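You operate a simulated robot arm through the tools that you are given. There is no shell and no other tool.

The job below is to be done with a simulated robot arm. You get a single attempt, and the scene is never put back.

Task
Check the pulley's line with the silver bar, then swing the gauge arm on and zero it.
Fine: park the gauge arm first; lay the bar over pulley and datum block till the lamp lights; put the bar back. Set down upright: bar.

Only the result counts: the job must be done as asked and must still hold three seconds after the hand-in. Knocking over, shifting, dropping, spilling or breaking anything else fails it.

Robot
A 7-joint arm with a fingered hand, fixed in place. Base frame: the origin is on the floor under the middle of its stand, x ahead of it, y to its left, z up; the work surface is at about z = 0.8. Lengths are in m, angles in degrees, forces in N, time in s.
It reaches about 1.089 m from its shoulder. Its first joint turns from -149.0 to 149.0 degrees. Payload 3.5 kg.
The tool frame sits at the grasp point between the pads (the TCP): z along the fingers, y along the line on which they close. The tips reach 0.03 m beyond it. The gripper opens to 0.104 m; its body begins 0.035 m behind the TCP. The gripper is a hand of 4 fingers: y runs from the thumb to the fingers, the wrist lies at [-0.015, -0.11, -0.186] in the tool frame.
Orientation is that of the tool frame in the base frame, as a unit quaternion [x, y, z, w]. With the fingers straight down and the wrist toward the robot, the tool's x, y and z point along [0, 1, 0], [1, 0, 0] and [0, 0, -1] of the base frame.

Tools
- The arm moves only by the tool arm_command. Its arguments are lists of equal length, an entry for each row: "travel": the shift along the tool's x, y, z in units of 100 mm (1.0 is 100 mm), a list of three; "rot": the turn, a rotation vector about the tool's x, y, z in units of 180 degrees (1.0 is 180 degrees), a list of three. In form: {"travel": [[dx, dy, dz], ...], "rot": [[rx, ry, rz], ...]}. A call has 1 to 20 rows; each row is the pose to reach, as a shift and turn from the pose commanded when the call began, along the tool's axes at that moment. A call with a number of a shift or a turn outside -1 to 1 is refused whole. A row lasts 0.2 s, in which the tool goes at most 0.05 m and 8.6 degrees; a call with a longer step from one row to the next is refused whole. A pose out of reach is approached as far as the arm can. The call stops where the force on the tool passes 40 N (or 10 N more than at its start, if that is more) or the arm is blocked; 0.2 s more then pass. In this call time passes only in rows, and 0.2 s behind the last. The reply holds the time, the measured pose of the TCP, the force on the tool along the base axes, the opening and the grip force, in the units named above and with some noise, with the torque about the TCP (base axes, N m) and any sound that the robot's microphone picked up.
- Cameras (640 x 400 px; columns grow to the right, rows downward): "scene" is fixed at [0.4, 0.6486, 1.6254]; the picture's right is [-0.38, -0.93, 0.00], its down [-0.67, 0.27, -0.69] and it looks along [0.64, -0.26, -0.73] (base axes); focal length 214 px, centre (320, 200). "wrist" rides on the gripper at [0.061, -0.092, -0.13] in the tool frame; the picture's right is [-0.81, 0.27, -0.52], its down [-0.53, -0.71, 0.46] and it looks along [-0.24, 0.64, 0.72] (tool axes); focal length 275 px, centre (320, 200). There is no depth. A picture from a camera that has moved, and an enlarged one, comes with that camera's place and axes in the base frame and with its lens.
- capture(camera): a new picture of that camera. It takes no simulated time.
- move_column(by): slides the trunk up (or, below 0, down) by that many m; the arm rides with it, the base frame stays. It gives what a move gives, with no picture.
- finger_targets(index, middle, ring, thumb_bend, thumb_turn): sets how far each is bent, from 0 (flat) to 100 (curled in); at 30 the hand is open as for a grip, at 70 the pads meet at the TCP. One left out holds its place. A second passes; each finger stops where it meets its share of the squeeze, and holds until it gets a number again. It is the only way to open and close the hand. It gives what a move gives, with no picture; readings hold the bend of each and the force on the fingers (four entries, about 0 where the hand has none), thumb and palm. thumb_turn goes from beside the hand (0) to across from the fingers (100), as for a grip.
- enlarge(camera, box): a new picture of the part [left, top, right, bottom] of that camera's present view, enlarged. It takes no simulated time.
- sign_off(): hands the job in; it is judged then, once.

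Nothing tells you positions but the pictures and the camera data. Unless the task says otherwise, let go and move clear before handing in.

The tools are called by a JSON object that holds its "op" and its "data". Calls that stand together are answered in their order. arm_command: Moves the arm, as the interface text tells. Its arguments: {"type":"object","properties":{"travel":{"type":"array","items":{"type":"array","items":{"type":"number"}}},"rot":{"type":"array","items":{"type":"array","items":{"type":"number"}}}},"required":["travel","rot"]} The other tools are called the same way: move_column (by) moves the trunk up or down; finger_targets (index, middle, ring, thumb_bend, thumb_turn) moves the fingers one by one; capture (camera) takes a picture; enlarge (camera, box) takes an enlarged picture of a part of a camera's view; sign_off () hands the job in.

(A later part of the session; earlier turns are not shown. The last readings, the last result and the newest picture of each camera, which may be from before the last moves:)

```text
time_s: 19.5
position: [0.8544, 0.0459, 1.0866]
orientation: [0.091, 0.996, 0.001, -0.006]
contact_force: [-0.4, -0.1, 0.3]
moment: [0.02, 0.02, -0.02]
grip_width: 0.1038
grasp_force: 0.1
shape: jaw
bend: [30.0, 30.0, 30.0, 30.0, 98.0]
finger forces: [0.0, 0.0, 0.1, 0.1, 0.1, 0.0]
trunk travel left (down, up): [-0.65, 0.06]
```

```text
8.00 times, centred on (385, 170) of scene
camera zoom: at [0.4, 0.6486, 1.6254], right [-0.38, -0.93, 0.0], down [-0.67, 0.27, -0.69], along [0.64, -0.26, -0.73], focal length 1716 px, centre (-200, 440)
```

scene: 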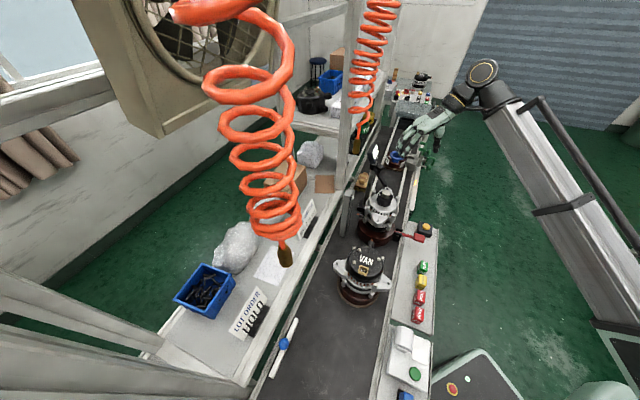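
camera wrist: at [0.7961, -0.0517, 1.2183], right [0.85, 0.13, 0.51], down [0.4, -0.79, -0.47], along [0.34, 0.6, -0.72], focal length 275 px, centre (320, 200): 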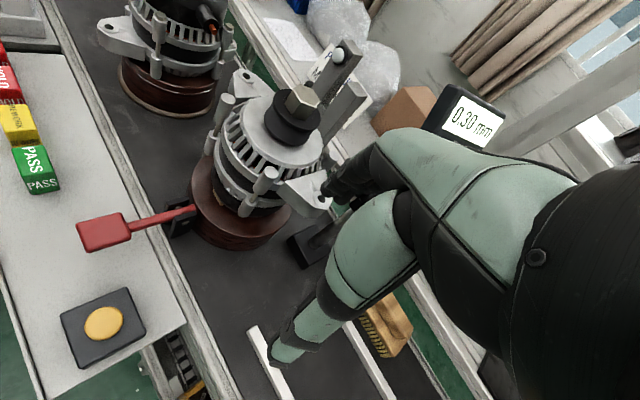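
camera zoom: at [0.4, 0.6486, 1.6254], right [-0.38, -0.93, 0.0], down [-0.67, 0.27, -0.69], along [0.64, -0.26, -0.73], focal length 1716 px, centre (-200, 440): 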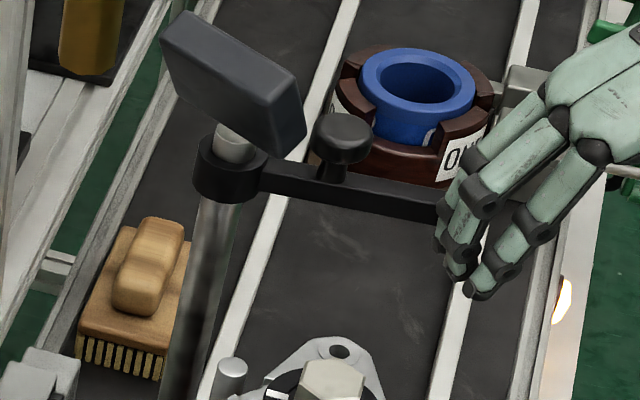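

The arm stays parked and the force is gone. I'll lift clear and check the whole scene, including the hoses, before heading to the bar.

{"op": "arm_command", "data": {"travel": [[0, 0, -0.25], [0, 0, -0.5], [0, 0, -0.75], [0, 0, -1.0]], "rot": [[0, 0, 0], [0, 0, 0], [0, 0, 0], [0, 0, 0]]}}

{"op": "capture", "data": {"camera": "scene"}}

{"op": "capture", "data": {"camera": "wrist"}}

```text
time_s: 20.5
position: [0.8541, 0.0461, 1.1858]
orientation: [0.089, 0.996, 0.003, -0.005]
contact_force: [-0.6, 0.8, 1.0]
moment: [0.03, -0.01, 0.03]
grip_width: 0.1038
grasp_force: 0.0
shape: jaw
bend: [30.0, 30.0, 30.0, 30.0, 98.0]
finger forces: [0.0, 0.1, 0.0, 0.0, 0.1, 0.0]
trunk travel left (down, up): [-0.65, 0.06]
```

```text
taken
```

scene: 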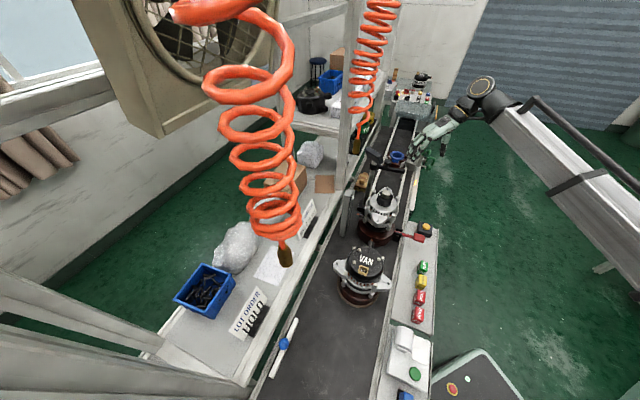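

```text
taken
camera wrist: at [0.7791, -0.0342, 1.3181], right [0.85, 0.12, 0.51], down [0.39, -0.79, -0.46], along [0.35, 0.59, -0.72], focal length 275 px, centre (320, 200)
```

wrist: 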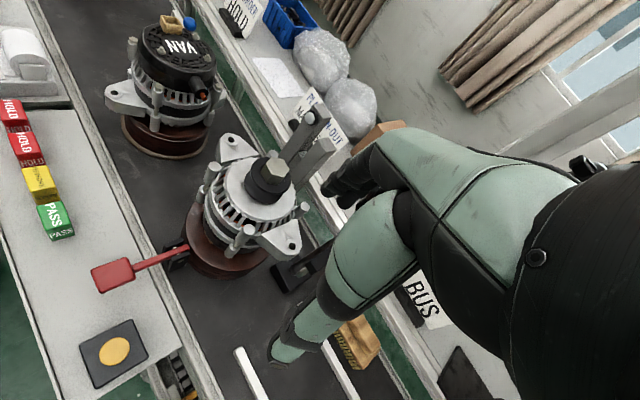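

The parked arm is clear. Next I'll head toward the bar over the near half of the belt, easing the hand yaw back to about 45° on the way and staying low under the hoses.

{"op": "arm_command", "data": {"travel": [[0.21, 0.21, 0], [0.43, 0.43, 0], [0.65, 0.65, 0], [0.87, 0.86, 0], [0.87, 0.86, 0]], "rot": [[0, 0, 0.04], [0, 0, 0.08], [0, 0, 0.12], [0, 0, 0.16], [0, 0, 0.19]]}}

{"op": "arm_command", "data": {"travel": [[0.3, 0.05, 0], [0.6, 0.1, 0], [0.99, 0.14, 0]], "rot": [[0, 0, 0], [0, 0, 0], [0, 0, 0]]}}

{"op": "arm_command", "data": {"travel": [[0.3, 0.05, 0], [0.6, 0.1, 0], [0.99, 0.14, 0]], "rot": [[0, 0, 0], [0, 0, 0], [0, 0, 0]]}}

{"op": "capture", "data": {"camera": "wrist"}}

{"op": "capture", "data": {"camera": "scene"}}

```text
time_s: 21.7
position: [0.7836, 0.1442, 1.1873]
orientation: [0.38, 0.925, 0.001, -0.007]
contact_force: [0.8, -0.2, -0.1]
moment: [-0.01, -0.02, -0.01]
grip_width: 0.1036
grasp_force: 0.1
shape: jaw
bend: [30.0, 30.0, 30.0, 30.0, 98.0]
finger forces: [0.1, 0.0, 0.1, 0.0, 0.0, 0.0]
trunk travel left (down, up): [-0.65, 0.06]
```

```text
time_s: 22.5
position: [0.7229, 0.2251, 1.1877]
orientation: [0.378, 0.926, 0.0, -0.006]
contact_force: [-0.7, -0.3, -0.1]
moment: [0.0, 0.01, -0.01]
grip_width: 0.1037
grasp_force: 0.1
shape: jaw
bend: [30.0, 30.0, 30.0, 30.0, 98.0]
finger forces: [0.1, 0.0, 0.0, 0.0, 0.0, 0.0]
trunk travel left (down, up): [-0.65, 0.06]
```

```text
time_s: 23.3
position: [0.6619, 0.3043, 1.1899]
orientation: [0.378, 0.926, 0.001, -0.006]
contact_force: [0.8, -1.5, -0.7]
moment: [-0.01, 0.02, 0.01]
grip_width: 0.1036
grasp_force: 0.0
shape: jaw
bend: [30.0, 30.0, 30.0, 30.0, 98.0]
finger forces: [0.1, 0.0, 0.1, 0.1, 0.1, 0.0]
trunk travel left (down, up): [-0.65, 0.06]
```

```text
taken
camera wrist: at [0.556, 0.281, 1.3222], right [0.78, -0.38, 0.51], down [-0.13, -0.88, -0.46], along [0.62, 0.29, -0.73], focal length 275 px, centre (320, 200)
```

wrist: 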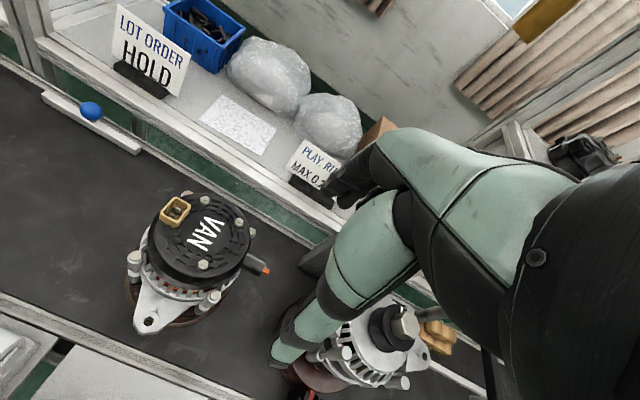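

```text
taken
```

scene: 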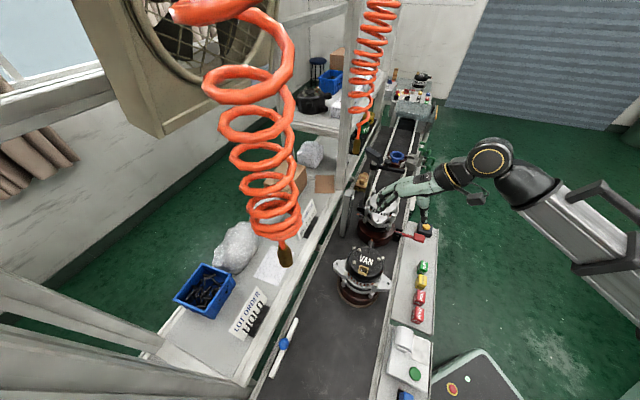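

The bar with its blue knob is visible from here. I'll zoom in on it in both views to measure it properly.

{"op": "enlarge", "data": {"camera": "wrist", "box": [30, 70, 158, 170]}}

{"op": "enlarge", "data": {"camera": "scene", "box": [250, 320, 330, 380]}}

```text
4.00 times, centred on (94, 120) of wrist
camera zoom: at [0.556, 0.281, 1.3222], right [0.78, -0.38, 0.51], down [-0.13, -0.88, -0.46], along [0.62, 0.29, -0.73], focal length 1101 px, centre (1224, 520)
```

zoom: 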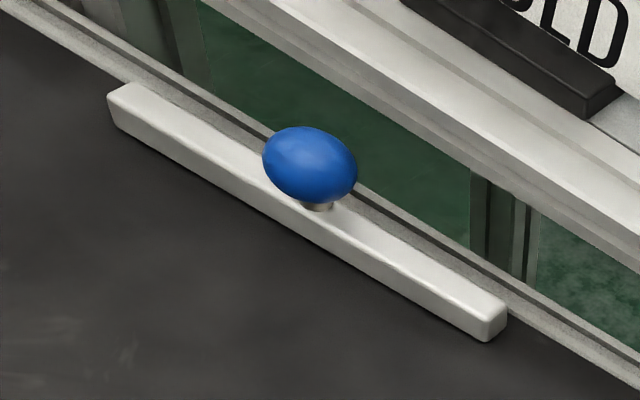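

```text
6.67 times, centred on (290, 350) of scene
camera zoom: at [0.4, 0.6486, 1.6254], right [-0.38, -0.93, 0.0], down [-0.67, 0.27, -0.69], along [0.64, -0.26, -0.73], focal length 1430 px, centre (520, -800)
```

zoom: 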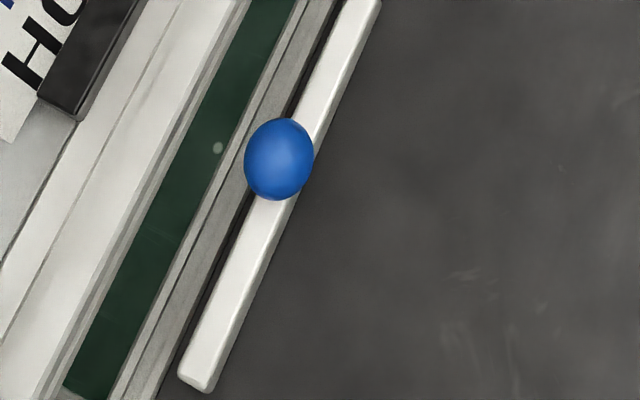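

From two views, the knob centre is at about (0.566, 0.702, 0.838). The bar is about 165 mm long, lies along the belt, and sits just inside the rail. I'll work toward it stepwise, passing the VAN unit high and then going low to stay under hose 1.

{"op": "arm_command", "data": {"travel": [[0.33, 0.1, 0.1], [0.66, 0.2, 0.2], [0.98, 0.29, 0.3]], "rot": [[0, 0, 0], [0, 0, 0], [0, 0, 0]]}}

{"op": "arm_command", "data": {"travel": [[0.33, 0.1, 0.1], [0.66, 0.2, 0.2], [0.98, 0.29, 0.4]], "rot": [[0, 0, 0], [0, 0, 0], [0, 0, 0]]}}

{"op": "capture", "data": {"camera": "wrist"}}

{"op": "capture", "data": {"camera": "scene"}}

```text
time_s: 24.1
position: [0.6122, 0.3944, 1.1586]
orientation: [0.378, 0.926, 0.001, -0.006]
contact_force: [-0.5, 0.2, -0.2]
moment: [0.02, 0.01, 0.0]
grip_width: 0.1038
grasp_force: 0.1
shape: jaw
bend: [30.0, 30.0, 30.0, 30.0, 98.0]
finger forces: [0.0, 0.1, 0.0, 0.1, 0.0, 0.0]
trunk travel left (down, up): [-0.65, 0.06]
```

```text
time_s: 24.9
position: [0.5631, 0.4835, 1.1192]
orientation: [0.379, 0.926, 0.0, -0.005]
contact_force: [0.4, -0.2, 0.3]
moment: [-0.01, 0.01, -0.01]
grip_width: 0.1039
grasp_force: 0.1
shape: jaw
bend: [30.0, 30.0, 30.0, 30.0, 98.0]
finger forces: [0.0, 0.0, 0.0, 0.1, 0.1, 0.0]
trunk travel left (down, up): [-0.65, 0.06]
```

```text
taken
camera wrist: at [0.4567, 0.4597, 1.2527], right [0.78, -0.37, 0.51], down [-0.12, -0.88, -0.46], along [0.62, 0.29, -0.73], focal length 275 px, centre (320, 200)
```

wrist: 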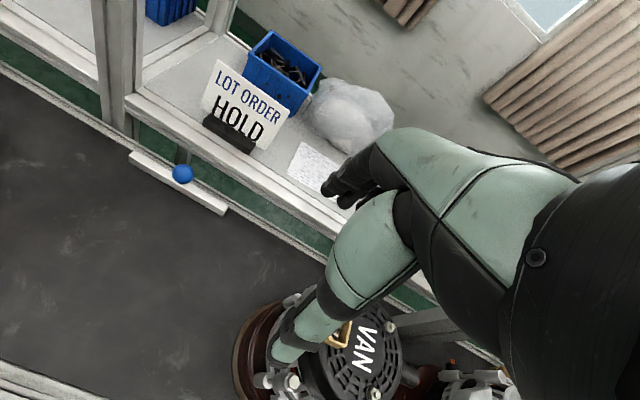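

```text
taken
```

scene: 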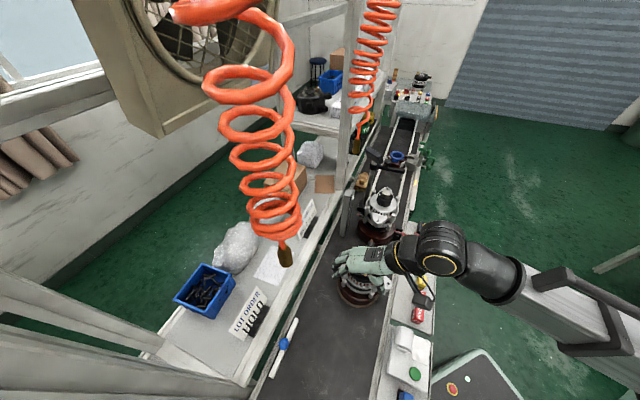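

Hose 1's nozzle is probably near (0.59, 0.64, 1.28), so I'll keep the hand top below about 1.2 there. I'm descending while turning the hand to a yaw of about 80° for the pick.

{"op": "arm_command", "data": {"travel": [[0.1, 0.05, 0.2], [0.2, 0.09, 0.4], [0.3, 0.13, 0.6], [0.4, 0.18, 0.8], [0.49, 0.22, 0.9]], "rot": [[0, 0, -0.04], [0, 0, -0.08], [0, 0, -0.12], [0, 0, -0.16], [0, 0, -0.19]]}}

{"op": "capture", "data": {"camera": "wrist"}}

{"op": "capture", "data": {"camera": "scene"}}

```text
time_s: 26.1
position: [0.5422, 0.5331, 1.0315]
orientation: [0.088, 0.996, 0.002, -0.006]
contact_force: [-0.1, 0.8, 1.2]
moment: [0.0, 0.01, -0.04]
grip_width: 0.1037
grasp_force: 0.0
shape: jaw
bend: [30.0, 30.0, 30.0, 30.0, 98.0]
finger forces: [0.0, 0.0, 0.1, 0.0, 0.0, 0.1]
trunk travel left (down, up): [-0.65, 0.06]
```

```text
taken
camera wrist: at [0.4674, 0.4542, 1.1626], right [0.85, 0.12, 0.51], down [0.39, -0.79, -0.46], along [0.35, 0.6, -0.72], focal length 275 px, centre (320, 200)
```

wrist: 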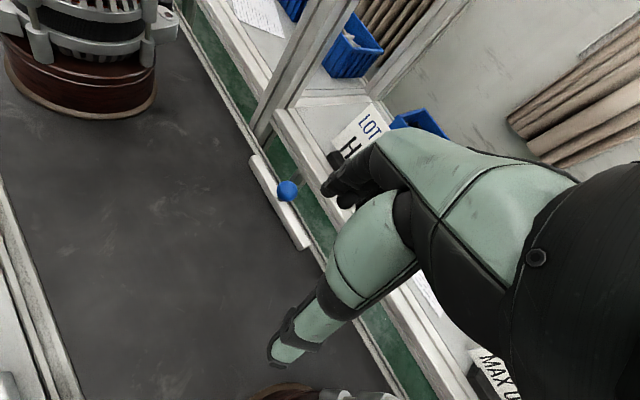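

```text
taken
```

scene: 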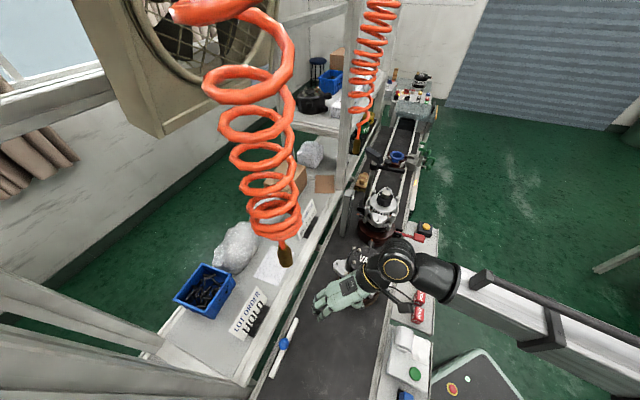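

The shelf edge behind the rail may be close to the knob and higher than it, which would restrict finger access. I'll zoom in to measure that gap.

{"op": "enlarge", "data": {"camera": "wrist", "box": [240, 110, 368, 270]}}

{"op": "enlarge", "data": {"camera": "scene", "box": [225, 300, 321, 400]}}

```text
2.50 times, centred on (304, 190) of wrist
camera zoom: at [0.4674, 0.4542, 1.1626], right [0.85, 0.12, 0.51], down [0.39, -0.79, -0.46], along [0.35, 0.6, -0.72], focal length 688 px, centre (360, 225)
```

zoom: 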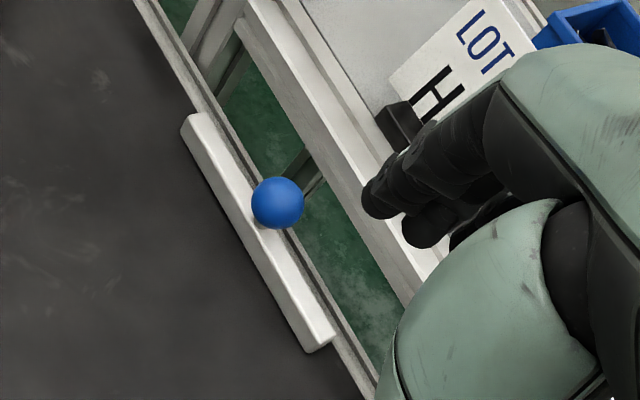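

```text
4.00 times, centred on (273, 350) of scene
camera zoom: at [0.4, 0.6486, 1.6254], right [-0.38, -0.93, 0.0], down [-0.67, 0.27, -0.69], along [0.64, -0.26, -0.73], focal length 858 px, centre (508, -400)
```

zoom: 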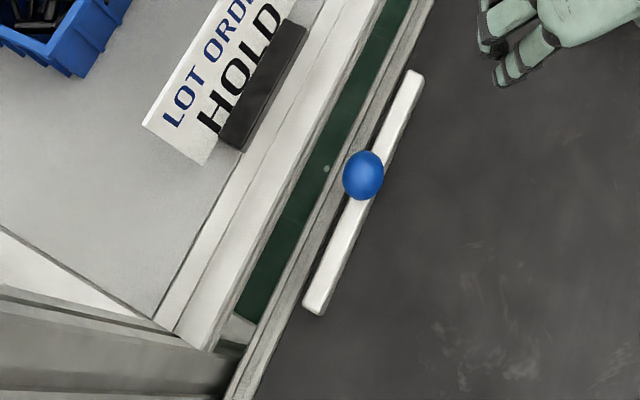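

The shelf face is only about 3.4 cm behind the knob and higher than it, so a finger can't fit on that side. I need to close along the bar with the extra fingers on the belt side, at a yaw of about -45°. I'll lower to z = 0.95 over the empty belt and turn gradually to see whether the arm can do that.

{"op": "arm_command", "data": {"travel": [[0.1, -0.08, 0.4], [0.19, -0.17, 0.8], [0.19, -0.17, 0.8], [0.19, -0.17, 0.8], [0.19, -0.17, 0.8], [0.19, -0.17, 0.8], [0.19, -0.17, 0.8], [0.19, -0.17, 0.8], [0.19, -0.17, 0.8], [0.19, -0.17, 0.8], [0.19, -0.17, 0.8]], "rot": [[0, 0, 0.0], [0, 0, 0.04], [0, 0, 0.085], [0, 0, 0.13], [0, 0, 0.175], [0, 0, 0.22], [0, 0, 0.265], [0, 0, 0.31], [0, 0, 0.355], [0, 0, 0.4], [0, 0, 0.44]]}}

{"op": "capture", "data": {"camera": "scene"}}

{"op": "capture", "data": {"camera": "wrist"}}

```text
time_s: 28.5
position: [0.519, 0.5219, 0.9513]
orientation: [0.705, 0.709, -0.002, -0.006]
contact_force: [0.3, 0.3, -0.4]
moment: [-0.01, 0.01, 0.0]
grip_width: 0.1037
grasp_force: 0.1
shape: jaw
bend: [30.0, 30.0, 30.0, 30.0, 98.0]
finger forces: [0.1, 0.0, 0.0, 0.0, 0.0, 0.1]
trunk travel left (down, up): [-0.65, 0.06]
```

```text
taken
```

scene: 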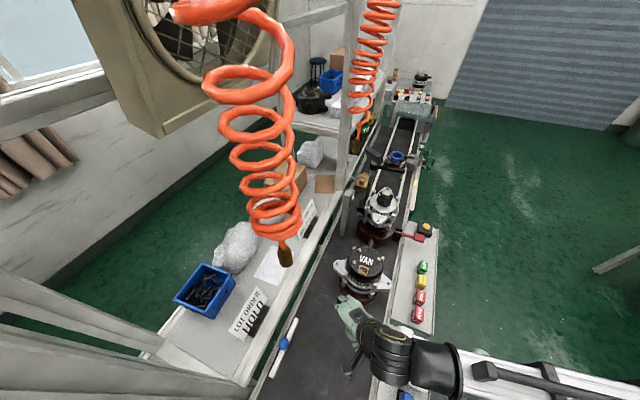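

```text
taken
camera wrist: at [0.4289, 0.5817, 1.0849], right [0.29, -0.81, 0.51], down [-0.71, -0.54, -0.45], along [0.64, -0.23, -0.73], focal length 275 px, centre (320, 200)
```

wrist: 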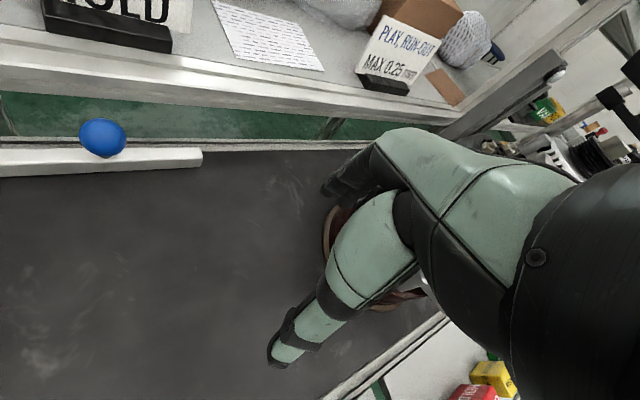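

A yaw of 0° works here. I'll continue toward -45°.

{"op": "arm_command", "data": {"travel": [[0, 0, 0], [0, 0, 0], [0, 0, 0], [0, 0, 0], [0, 0, 0], [0, 0, 0]], "rot": [[0, 0, 0.042], [0, 0, 0.084], [0, 0, 0.126], [0, 0, 0.168], [0, 0, 0.21], [0, 0, 0.25]]}}

{"op": "capture", "data": {"camera": "scene"}}

{"op": "capture", "data": {"camera": "wrist"}}

```text
time_s: 29.9
position: [0.5194, 0.5218, 0.9521]
orientation: [0.923, 0.386, -0.004, -0.005]
contact_force: [-0.6, 0.3, 0.1]
moment: [0.03, 0.04, 0.02]
grip_width: 0.104
grasp_force: 0.1
shape: jaw
bend: [30.0, 30.0, 30.0, 30.0, 98.0]
finger forces: [0.0, 0.0, 0.1, 0.1, 0.0, 0.1]
trunk travel left (down, up): [-0.65, 0.06]
```

```text
taken
```

scene: 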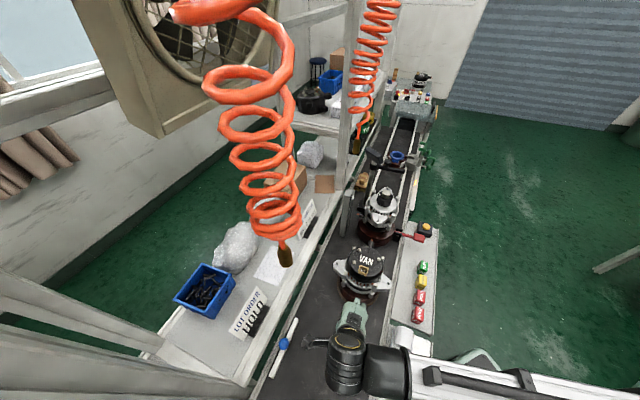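

```text
taken
camera wrist: at [0.499, 0.6289, 1.0843], right [-0.37, -0.77, 0.52], down [-0.89, 0.12, -0.45], along [0.28, -0.62, -0.73], focal length 275 px, centre (320, 200)
```

wrist: 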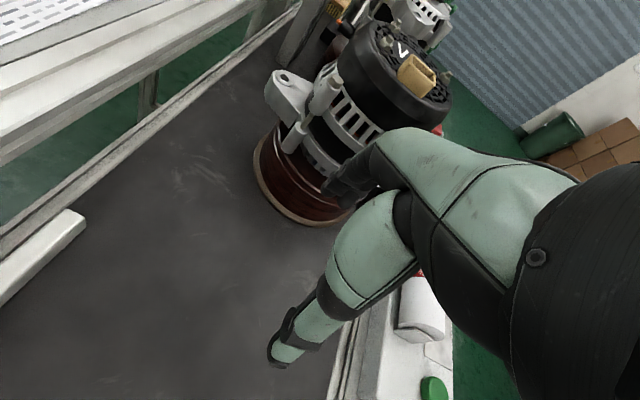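

A yaw of -45° is reachable. A frame upright may stand close to where the wrist would be at the bar, so I'll check it in both views.

{"op": "enlarge", "data": {"camera": "scene", "box": [0, 200, 320, 400]}}

{"op": "arm_command", "data": {"travel": [[0, 0, 0], [0, 0, 0], [0, 0, 0], [0, 0, 0], [0, 0, 0], [0, 0, 0]], "rot": [[0, 0, -0.042], [0, 0, -0.084], [0, 0, -0.126], [0, 0, -0.168], [0, 0, -0.21], [0, 0, -0.25]]}}

{"op": "capture", "data": {"camera": "scene"}}

```text
2.00 times, centred on (160, 300) of scene
camera zoom: at [0.4, 0.6486, 1.6254], right [-0.38, -0.93, 0.0], down [-0.67, 0.27, -0.69], along [0.64, -0.26, -0.73], focal length 429 px, centre (640, 0)
```

zoom: 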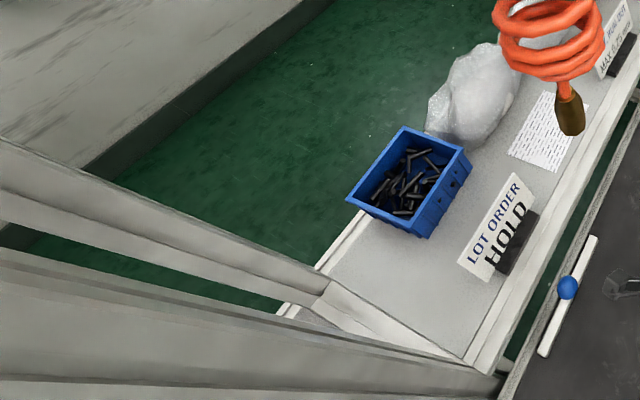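

```text
time_s: 31.3
position: [0.519, 0.5208, 0.9515]
orientation: [0.703, 0.711, -0.002, -0.006]
contact_force: [0.2, 0.3, 0.5]
moment: [-0.02, 0.03, 0.02]
grip_width: 0.1039
grasp_force: 0.0
shape: jaw
bend: [30.0, 30.0, 30.0, 30.0, 98.0]
finger forces: [0.0, 0.0, 0.0, 0.1, 0.0, 0.1]
trunk travel left (down, up): [-0.65, 0.06]
```

```text
taken
```

scene: 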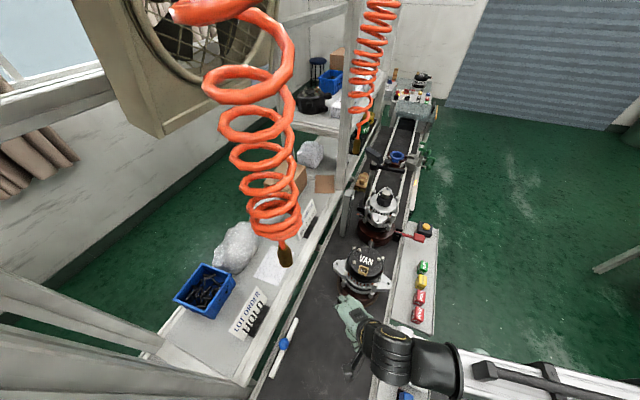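

The upright is around (0.51, 0.86), which is tight for the wrist but workable if I tilt the hand about 10° so the wrist leans back toward the robot. I'll set that orientation here first, then shift over the bar.

{"op": "arm_command", "data": {"travel": [[0, 0, 0], [0, 0, 0], [0, 0, 0], [0, 0, 0], [0, 0, 0], [0, 0, 0]], "rot": [[0, 0, 0.042], [0, 0, 0.084], [0, 0, 0.126], [0, 0, 0.168], [0, 0, 0.21], [0, 0, 0.25]]}}

{"op": "arm_command", "data": {"travel": [[0, 0, 0], [0, 0, 0]], "rot": [[0, 0.028, 0], [0, 0.0556, 0]]}}

```text
time_s: 32.7
position: [0.5184, 0.5215, 0.9522]
orientation: [0.922, 0.386, -0.004, -0.004]
contact_force: [-0.2, 0.0, -0.3]
moment: [0.03, -0.01, 0.02]
grip_width: 0.1037
grasp_force: 0.0
shape: jaw
bend: [30.0, 30.0, 30.0, 30.0, 98.0]
finger forces: [0.0, 0.0, 0.0, 0.0, 0.0, 0.0]
trunk travel left (down, up): [-0.65, 0.06]
```

```text
time_s: 33.3
position: [0.5184, 0.5209, 0.9526]
orientation: [0.919, 0.384, 0.077, -0.039]
contact_force: [0.8, 0.1, -0.6]
moment: [-0.03, 0.02, 0.0]
grip_width: 0.1039
grasp_force: 0.2
shape: jaw
bend: [30.0, 30.0, 30.0, 30.0, 98.0]
finger forces: [0.0, 0.1, 0.1, 0.0, 0.0, 0.0]
trunk travel left (down, up): [-0.65, 0.06]
```

The orientation is set. I'm moving toward the bar in two parts, looking after each.

{"op": "arm_command", "data": {"travel": [[0.27, -0.16, 0.07], [0.54, -0.32, 0.13], [0.81, -0.47, 0.2]], "rot": [[0, 0, 0], [0, 0, 0], [0, 0, 0]]}}

{"op": "capture", "data": {"camera": "wrist"}}

{"op": "capture", "data": {"camera": "scene"}}

```text
time_s: 34.1
position: [0.5439, 0.6142, 0.9464]
orientation: [0.919, 0.385, 0.077, -0.038]
contact_force: [0.0, -0.1, -0.3]
moment: [0.01, 0.02, -0.03]
grip_width: 0.1036
grasp_force: 0.1
shape: jaw
bend: [30.0, 30.0, 30.0, 30.0, 98.0]
finger forces: [0.1, 0.0, 0.0, 0.0, 0.0, 0.0]
trunk travel left (down, up): [-0.65, 0.06]
```

```text
taken
camera wrist: at [0.5066, 0.7047, 1.0876], right [-0.42, -0.83, 0.37], down [-0.83, 0.18, -0.53], along [0.37, -0.53, -0.76], focal length 275 px, centre (320, 200)
```

wrist: 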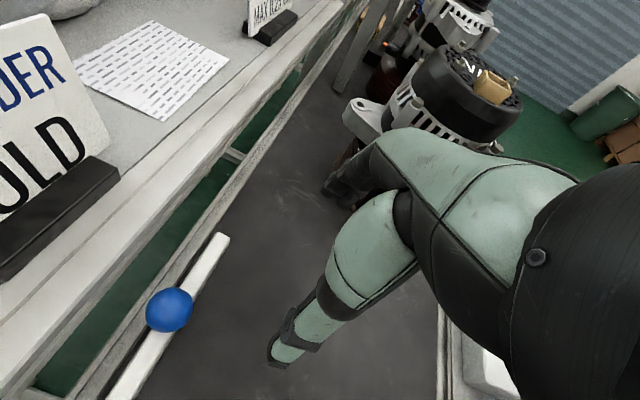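

```text
taken
```

scene: 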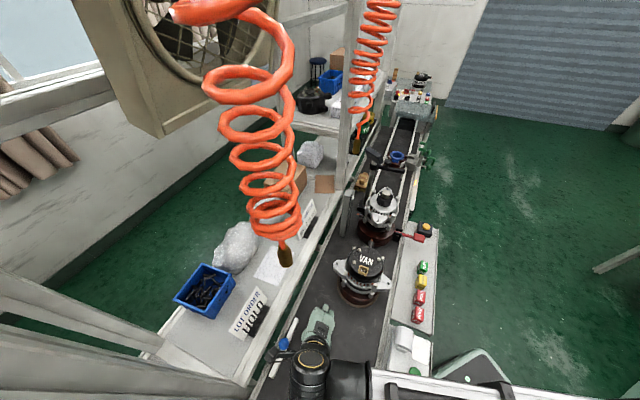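

Three views now agree on the knob at about (0.566, 0.703, 0.838). I'm moving to a hover directly above it.

{"op": "arm_command", "data": {"travel": [[0.2, -0.12, 0.06], [0.4, -0.24, 0.13], [0.6, -0.36, 0.2], [0.765, -0.464, 0.25]], "rot": [[0, 0, 0], [0, 0, 0], [0, 0, 0], [0, 0, 0]]}}

{"op": "capture", "data": {"camera": "wrist"}}

{"op": "enlarge", "data": {"camera": "scene", "box": [220, 290, 348, 390]}}

```text
time_s: 35.1
position: [0.5676, 0.7045, 0.9356]
orientation: [0.919, 0.385, 0.076, -0.039]
contact_force: [0.1, -0.3, -0.3]
moment: [-0.01, -0.01, -0.03]
grip_width: 0.1039
grasp_force: 0.1
shape: jaw
bend: [30.0, 30.0, 30.0, 30.0, 98.0]
finger forces: [0.0, 0.1, 0.0, 0.0, 0.0, 0.0]
trunk travel left (down, up): [-0.65, 0.06]
```

```text
taken
camera wrist: at [0.5297, 0.7944, 1.0763], right [-0.42, -0.83, 0.37], down [-0.83, 0.18, -0.53], along [0.37, -0.53, -0.76], focal length 275 px, centre (320, 200)
```

wrist: 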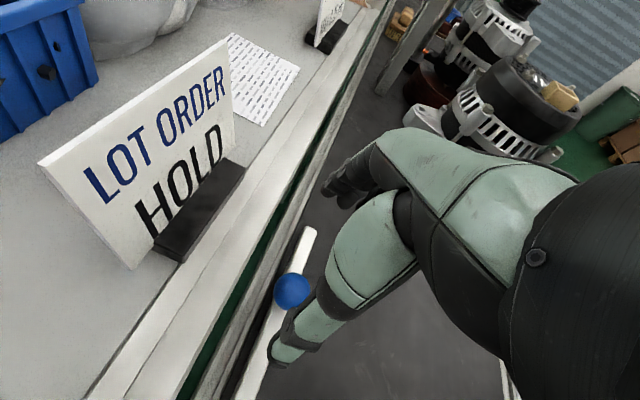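

```text
4.00 times, centred on (284, 340) of scene
camera zoom: at [0.4, 0.6486, 1.6254], right [-0.38, -0.93, 0.0], down [-0.67, 0.27, -0.69], along [0.64, -0.26, -0.73], focal length 858 px, centre (464, -360)
```

zoom: 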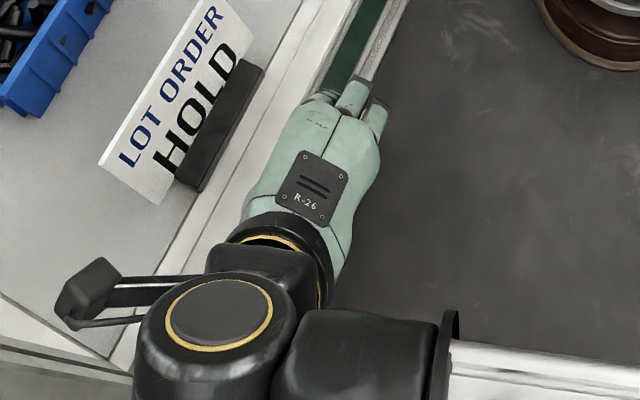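

The hand is centred over the knob. I'll descend in small steps along the tool axis, keeping the index finger off the shelf face.

{"op": "arm_command", "data": {"travel": [[-0.05, 0.01, 0.15], [-0.08, 0.01, 0.3], [-0.11, 0.02, 0.45], [-0.13, 0.02, 0.58]], "rot": [[0, 0, 0], [0, 0, 0], [0, 0, 0], [0, 0, 0]]}}

{"op": "capture", "data": {"camera": "wrist"}}

{"op": "enlarge", "data": {"camera": "wrist", "box": [230, 190, 390, 390]}}

```text
time_s: 36.1
position: [0.5643, 0.7013, 0.8763]
orientation: [0.919, 0.385, 0.076, -0.039]
contact_force: [0.8, -0.7, 1.2]
moment: [0.03, 0.01, 0.02]
grip_width: 0.1039
grasp_force: 0.1
shape: jaw
bend: [30.0, 30.0, 30.0, 30.0, 98.0]
finger forces: [0.0, 0.0, 0.0, 0.0, 0.0, 0.0]
trunk travel left (down, up): [-0.65, 0.06]
```

```text
taken
camera wrist: at [0.5276, 0.791, 1.0172], right [-0.42, -0.83, 0.37], down [-0.83, 0.18, -0.53], along [0.37, -0.53, -0.76], focal length 275 px, centre (320, 200)
```

wrist: 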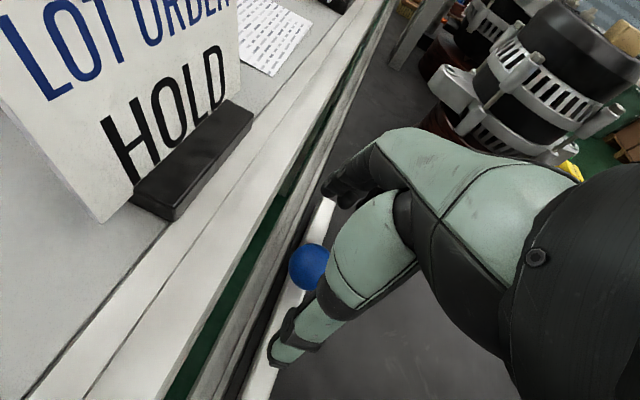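

```text
2.00 times, centred on (310, 290) of wrist
camera zoom: at [0.5276, 0.791, 1.0172], right [-0.42, -0.83, 0.37], down [-0.83, 0.18, -0.53], along [0.37, -0.53, -0.76], focal length 551 px, centre (340, 20)
```

zoom: 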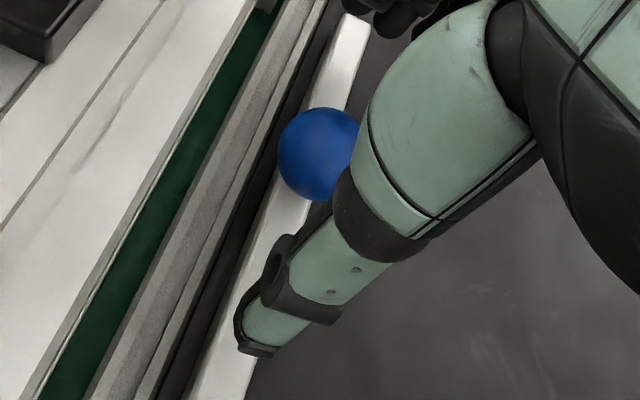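

The knob sits right at the grasp line, with the thumb on one side and the index on the other along the bar. I'll lower the last 19 mm and close the index, middle and thumb gently.

{"op": "arm_command", "data": {"travel": [[-0.01, 0.0, 0.1], [-0.01, 0.0, 0.19]], "rot": [[0, 0, 0], [0, 0, 0]]}}

{"op": "enlarge", "data": {"camera": "wrist", "box": [230, 190, 390, 390]}}

```text
time_s: 36.7
position: [0.5671, 0.7024, 0.8572]
orientation: [0.919, 0.385, 0.077, -0.039]
contact_force: [-0.4, 0.1, -0.9]
moment: [0.02, -0.06, -0.01]
grip_width: 0.1036
grasp_force: 0.0
shape: jaw
bend: [30.0, 30.0, 30.0, 30.0, 98.0]
finger forces: [0.1, 0.0, 0.1, 0.0, 0.0, 0.0]
trunk travel left (down, up): [-0.65, 0.06]
```

```text
2.00 times, centred on (310, 290) of wrist
camera zoom: at [0.5294, 0.7926, 0.9984], right [-0.42, -0.83, 0.37], down [-0.83, 0.19, -0.53], along [0.37, -0.53, -0.76], focal length 551 px, centre (340, 20)
```

zoom: 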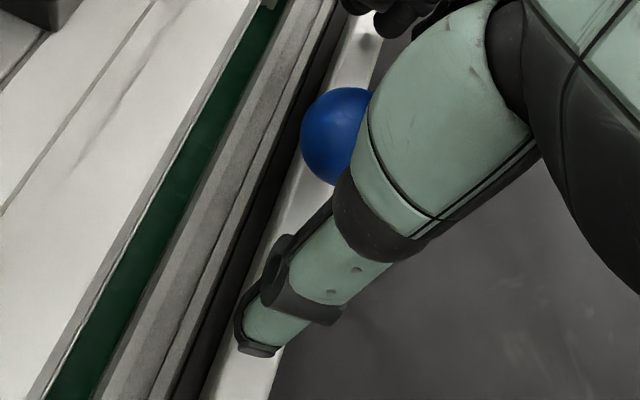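

The knob lies on the thumb–index line. I'm closing in stages so that both sides arrive together.

{"op": "finger_targets", "data": {"index": 50, "middle": 50, "thumb_bend": 50}}

{"op": "enlarge", "data": {"camera": "wrist", "box": [230, 190, 390, 390]}}

```text
time_s: 37.7
position: [0.5654, 0.7014, 0.8583]
orientation: [0.919, 0.385, 0.076, -0.038]
contact_force: [0.1, 0.0, 0.7]
moment: [0.05, 0.01, 0.0]
grip_width: 0.0528
grasp_force: 0.1
shape: fingers
bend: [50.0, 50.0, 30.0, 50.0, 98.0]
finger forces: [0.1, 0.1, 0.1, 0.1, 0.0, 0.1]
trunk travel left (down, up): [-0.65, 0.06]
```

```text
2.00 times, centred on (310, 290) of wrist
camera zoom: at [0.5293, 0.7926, 0.9986], right [-0.42, -0.83, 0.37], down [-0.83, 0.18, -0.53], along [0.37, -0.53, -0.76], focal length 551 px, centre (340, 20)
```

zoom: 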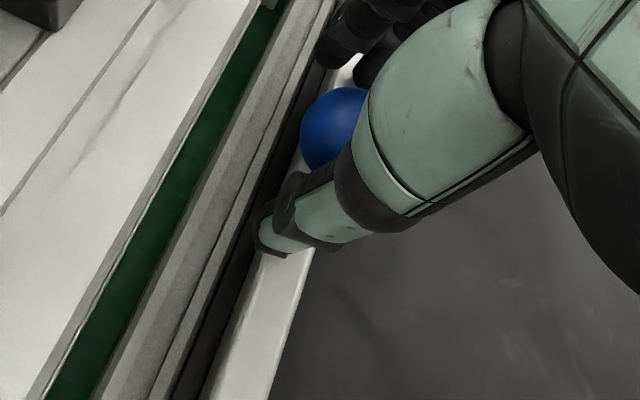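

The knob is centred on the thumb–index pinch, at about tool x = -0.002 and z = 0.019. I'll finish closing with the index and thumb, with the middle finger in light support.

{"op": "finger_targets", "data": {"index": 62, "thumb_bend": 62}}

{"op": "enlarge", "data": {"camera": "wrist", "box": [230, 190, 390, 390]}}

```text
time_s: 38.7
position: [0.5657, 0.7021, 0.8581]
orientation: [0.919, 0.384, 0.076, -0.039]
contact_force: [-0.7, -0.4, 0.2]
moment: [-0.04, -0.01, 0.03]
grip_width: 0.0225
grasp_force: 1.2
shape: fingers
bend: [62.0, 50.0, 30.0, 61.0, 98.0]
finger forces: [0.0, 0.5, 0.0, 0.0, 0.6, 0.1]
trunk travel left (down, up): [-0.65, 0.06]
```

```text
2.00 times, centred on (310, 290) of wrist
camera zoom: at [0.5292, 0.7926, 0.9986], right [-0.42, -0.83, 0.37], down [-0.83, 0.18, -0.53], along [0.37, -0.53, -0.76], focal length 551 px, centre (340, 20)
```

zoom: 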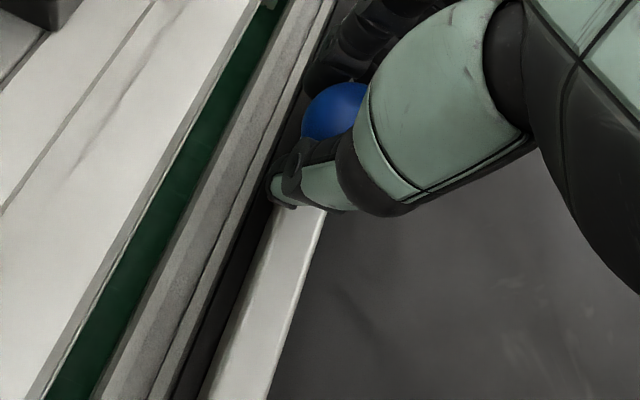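

Only the middle finger and thumb report contact; the index seems to pass beside the knob. I'll look closer before squeezing.

{"op": "enlarge", "data": {"camera": "wrist", "box": [270, 200, 366, 300]}}

{"op": "enlarge", "data": {"camera": "scene", "box": [260, 300, 340, 360]}}

```text
4.00 times, centred on (318, 250) of wrist
camera zoom: at [0.5292, 0.7926, 0.9986], right [-0.42, -0.83, 0.37], down [-0.83, 0.18, -0.53], along [0.37, -0.53, -0.76], focal length 1101 px, centre (328, 0)
```

zoom: 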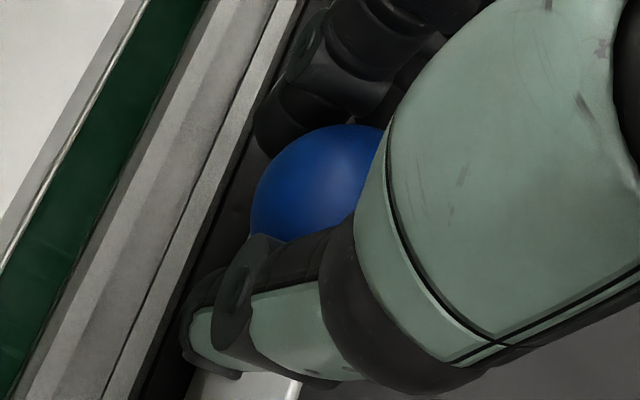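

```text
6.67 times, centred on (300, 330) of scene
camera zoom: at [0.4, 0.6486, 1.6254], right [-0.38, -0.93, 0.0], down [-0.67, 0.27, -0.69], along [0.64, -0.26, -0.73], focal length 1430 px, centre (453, -667)
```

zoom: 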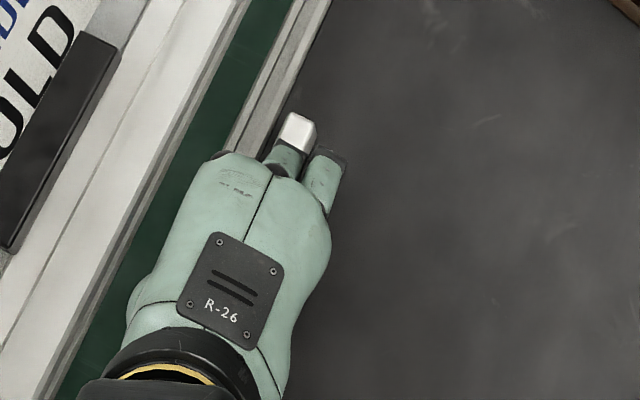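

The knob is nearly centred between the index and middle. I'll close the index a little more and read the finger forces.

{"op": "finger_targets", "data": {"index": 68}}

{"op": "enlarge", "data": {"camera": "wrist", "box": [270, 200, 366, 300]}}

```text
time_s: 39.7
position: [0.5663, 0.7024, 0.857]
orientation: [0.919, 0.385, 0.077, -0.039]
contact_force: [-0.4, -0.2, 0.6]
moment: [-0.04, 0.02, 0.03]
grip_width: 0.0181
grasp_force: 1.8
shape: fingers
bend: [66.0, 50.0, 30.0, 61.0, 98.0]
finger forces: [1.7, 0.5, 0.0, 0.1, 1.1, 0.1]
trunk travel left (down, up): [-0.65, 0.06]
```

```text
4.00 times, centred on (318, 250) of wrist
camera zoom: at [0.5294, 0.7925, 0.9986], right [-0.42, -0.83, 0.37], down [-0.83, 0.18, -0.53], along [0.37, -0.53, -0.76], focal length 1101 px, centre (328, 0)
```

zoom: 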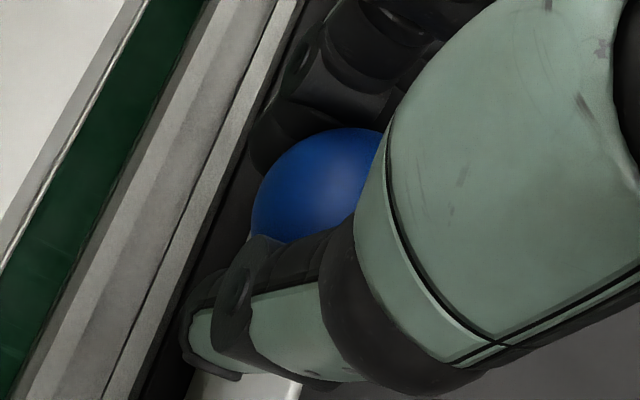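

All three digits now touch the knob. I'll firm the grip a bit.

{"op": "finger_targets", "data": {"index": 74, "middle": 58, "thumb_bend": 70}}

{"op": "enlarge", "data": {"camera": "wrist", "box": [230, 190, 390, 390]}}

```text
time_s: 40.7
position: [0.5668, 0.7022, 0.8581]
orientation: [0.919, 0.385, 0.076, -0.039]
contact_force: [0.4, -0.2, 1.9]
moment: [-0.07, -0.02, -0.02]
grip_width: 0.0
grasp_force: 1.4
shape: fingers
bend: [74.0, 57.0, 30.0, 68.0, 97.0]
finger forces: [0.1, 2.5, 0.0, 0.0, 0.0, 0.0]
trunk travel left (down, up): [-0.65, 0.06]
```

```text
2.00 times, centred on (310, 290) of wrist
camera zoom: at [0.5293, 0.7924, 0.9988], right [-0.42, -0.83, 0.37], down [-0.83, 0.18, -0.53], along [0.37, -0.53, -0.76], focal length 551 px, centre (340, 20)
```

zoom: 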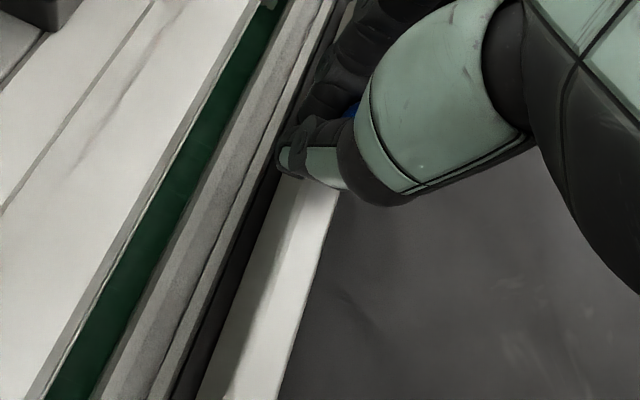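

The knob slipped out sideways toward the belt, so the pinch was off-centre toward the shelf. I'll open, see where the bar is, and re-centre the hand.

{"op": "finger_targets", "data": {"index": 40, "middle": 40, "thumb_bend": 40}}

{"op": "capture", "data": {"camera": "wrist"}}

{"op": "enlarge", "data": {"camera": "wrist", "box": [230, 190, 390, 390]}}

{"op": "enlarge", "data": {"camera": "scene", "box": [240, 290, 368, 370]}}

```text
time_s: 41.7
position: [0.5663, 0.7019, 0.8575]
orientation: [0.919, 0.385, 0.076, -0.039]
contact_force: [-0.4, -0.4, 0.1]
moment: [0.02, 0.02, 0.0]
grip_width: 0.0776
grasp_force: 0.0
shape: fingers
bend: [40.0, 40.0, 30.0, 40.0, 97.0]
finger forces: [0.1, 0.0, 0.1, 0.1, 0.0, 0.0]
trunk travel left (down, up): [-0.65, 0.06]
```

```text
taken
camera wrist: at [0.5293, 0.7926, 0.9986], right [-0.42, -0.83, 0.37], down [-0.83, 0.18, -0.53], along [0.37, -0.53, -0.76], focal length 275 px, centre (320, 200)
```

wrist: 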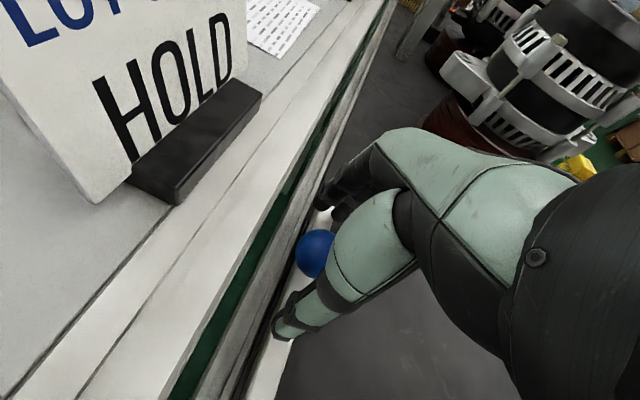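

```text
2.00 times, centred on (310, 290) of wrist
camera zoom: at [0.5293, 0.7926, 0.9986], right [-0.42, -0.83, 0.37], down [-0.83, 0.18, -0.53], along [0.37, -0.53, -0.76], focal length 551 px, centre (340, 20)
```

zoom: 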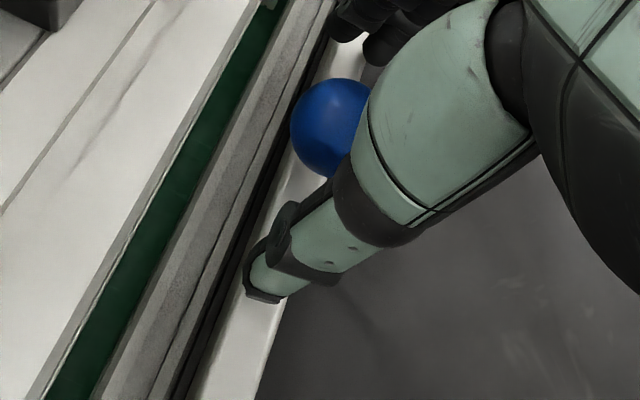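

```text
5.00 times, centred on (304, 330) of scene
camera zoom: at [0.4, 0.6486, 1.6254], right [-0.38, -0.93, 0.0], down [-0.67, 0.27, -0.69], along [0.64, -0.26, -0.73], focal length 1072 px, centre (400, -450)
```

zoom: 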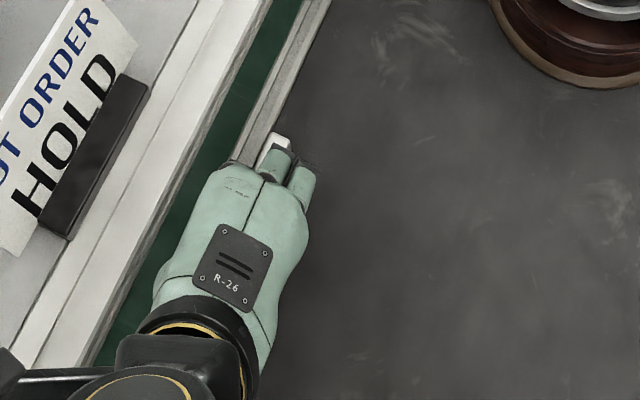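

The bar settled back upright with the knob at about the same spot. I'll shift the hand 3 mm toward the belt and close index, middle and thumb together this time, so the knob is trapped between them.

{"op": "arm_command", "data": {"travel": [[-0.035, 0.0, 0.01]], "rot": [[0, 0, 0]]}}

{"op": "finger_targets", "data": {"index": 56, "middle": 54, "thumb_bend": 56}}

{"op": "enlarge", "data": {"camera": "wrist", "box": [270, 200, 366, 300]}}

```text
time_s: 42.1
position: [0.5639, 0.6989, 0.8552]
orientation: [0.919, 0.384, 0.076, -0.038]
contact_force: [0.5, -0.2, -0.5]
moment: [0.0, 0.02, 0.0]
grip_width: 0.0774
grasp_force: 0.1
shape: fingers
bend: [40.0, 40.0, 30.0, 40.0, 97.0]
finger forces: [0.1, 0.0, 0.0, 0.1, 0.0, 0.0]
trunk travel left (down, up): [-0.65, 0.06]
```

```text
time_s: 43.1
position: [0.5643, 0.6991, 0.8562]
orientation: [0.919, 0.385, 0.077, -0.039]
contact_force: [0.1, -0.3, 1.2]
moment: [-0.04, -0.07, -0.06]
grip_width: 0.037
grasp_force: 0.5
shape: fingers
bend: [56.0, 54.0, 30.0, 56.0, 97.0]
finger forces: [0.0, 1.7, 0.1, 0.0, 0.0, 0.0]
trunk travel left (down, up): [-0.65, 0.06]
```

```text
4.00 times, centred on (318, 250) of wrist
camera zoom: at [0.5272, 0.7898, 0.9972], right [-0.42, -0.83, 0.37], down [-0.83, 0.18, -0.53], along [0.37, -0.53, -0.76], focal length 1101 px, centre (328, 0)
```

zoom: 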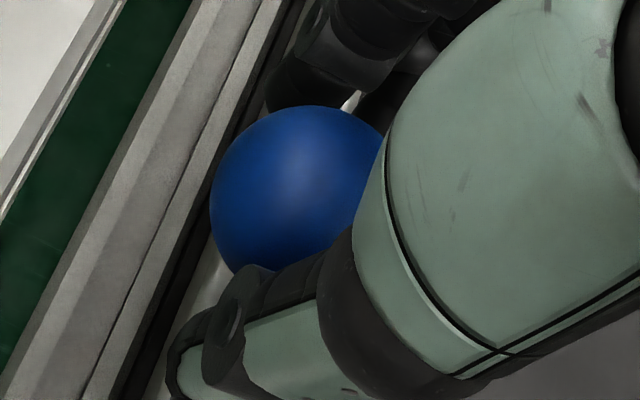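

The middle fingertip is pressing on the bar's top rather than the knob, because it is longer and tilted lower. I'll move it back out of the way and use a clean index–thumb pinch now that the knob is aligned with them.

{"op": "finger_targets", "data": {"middle": 36}}

{"op": "finger_targets", "data": {"index": 61, "thumb_bend": 61}}

{"op": "enlarge", "data": {"camera": "wrist", "box": [270, 200, 366, 300]}}

```text
time_s: 44.1
position: [0.5638, 0.699, 0.8563]
orientation: [0.919, 0.385, 0.077, -0.039]
contact_force: [-0.7, -0.3, 0.3]
moment: [-0.01, -0.01, 0.01]
grip_width: 0.0368
grasp_force: 0.1
shape: fingers
bend: [56.0, 36.0, 30.0, 56.0, 97.0]
finger forces: [0.1, 0.1, 0.0, 0.1, 0.0, 0.0]
trunk travel left (down, up): [-0.65, 0.06]
```

```text
time_s: 45.1
position: [0.5644, 0.6989, 0.8555]
orientation: [0.919, 0.385, 0.076, -0.039]
contact_force: [-0.4, -0.5, 0.6]
moment: [0.01, -0.02, 0.0]
grip_width: 0.025
grasp_force: 0.3
shape: fingers
bend: [61.0, 36.0, 30.0, 60.0, 97.0]
finger forces: [0.2, 0.0, 0.0, 0.0, 0.5, 0.1]
trunk travel left (down, up): [-0.65, 0.06]
```

```text
4.00 times, centred on (318, 250) of wrist
camera zoom: at [0.5273, 0.79, 0.9969], right [-0.42, -0.83, 0.37], down [-0.83, 0.18, -0.53], along [0.37, -0.53, -0.76], focal length 1101 px, centre (328, 0)
```

zoom: 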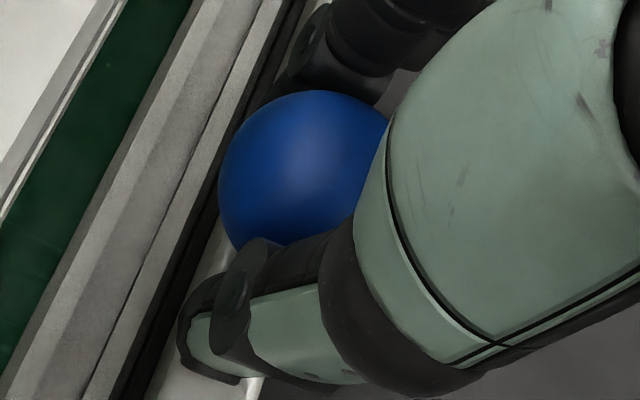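

The index and thumb now both touch the knob, which is centred between them. I'm increasing the squeeze a step.

{"op": "finger_targets", "data": {"index": 64, "thumb_bend": 64}}

{"op": "enlarge", "data": {"camera": "wrist", "box": [270, 200, 366, 300]}}

```text
time_s: 46.1
position: [0.564, 0.6995, 0.8558]
orientation: [0.919, 0.384, 0.076, -0.039]
contact_force: [-0.1, -0.2, 1.2]
moment: [-0.03, 0.01, -0.02]
grip_width: 0.0226
grasp_force: 1.5
shape: fingers
bend: [62.0, 36.0, 30.0, 61.0, 97.0]
finger forces: [1.9, 0.0, 0.0, 0.1, 1.9, 0.1]
trunk travel left (down, up): [-0.65, 0.06]
```

```text
4.00 times, centred on (318, 250) of wrist
camera zoom: at [0.5273, 0.79, 0.9969], right [-0.42, -0.83, 0.37], down [-0.83, 0.18, -0.53], along [0.37, -0.53, -0.76], focal length 1101 px, centre (328, 0)
```

zoom: 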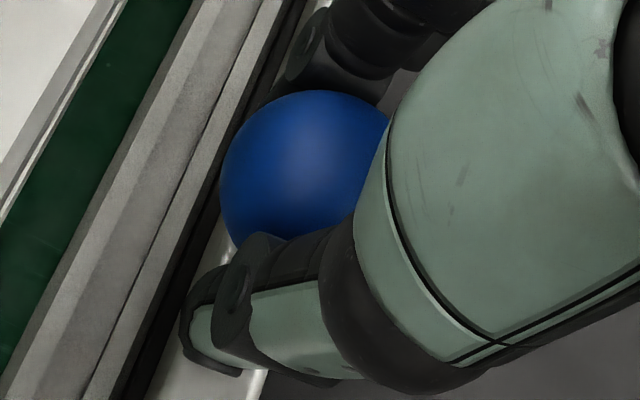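

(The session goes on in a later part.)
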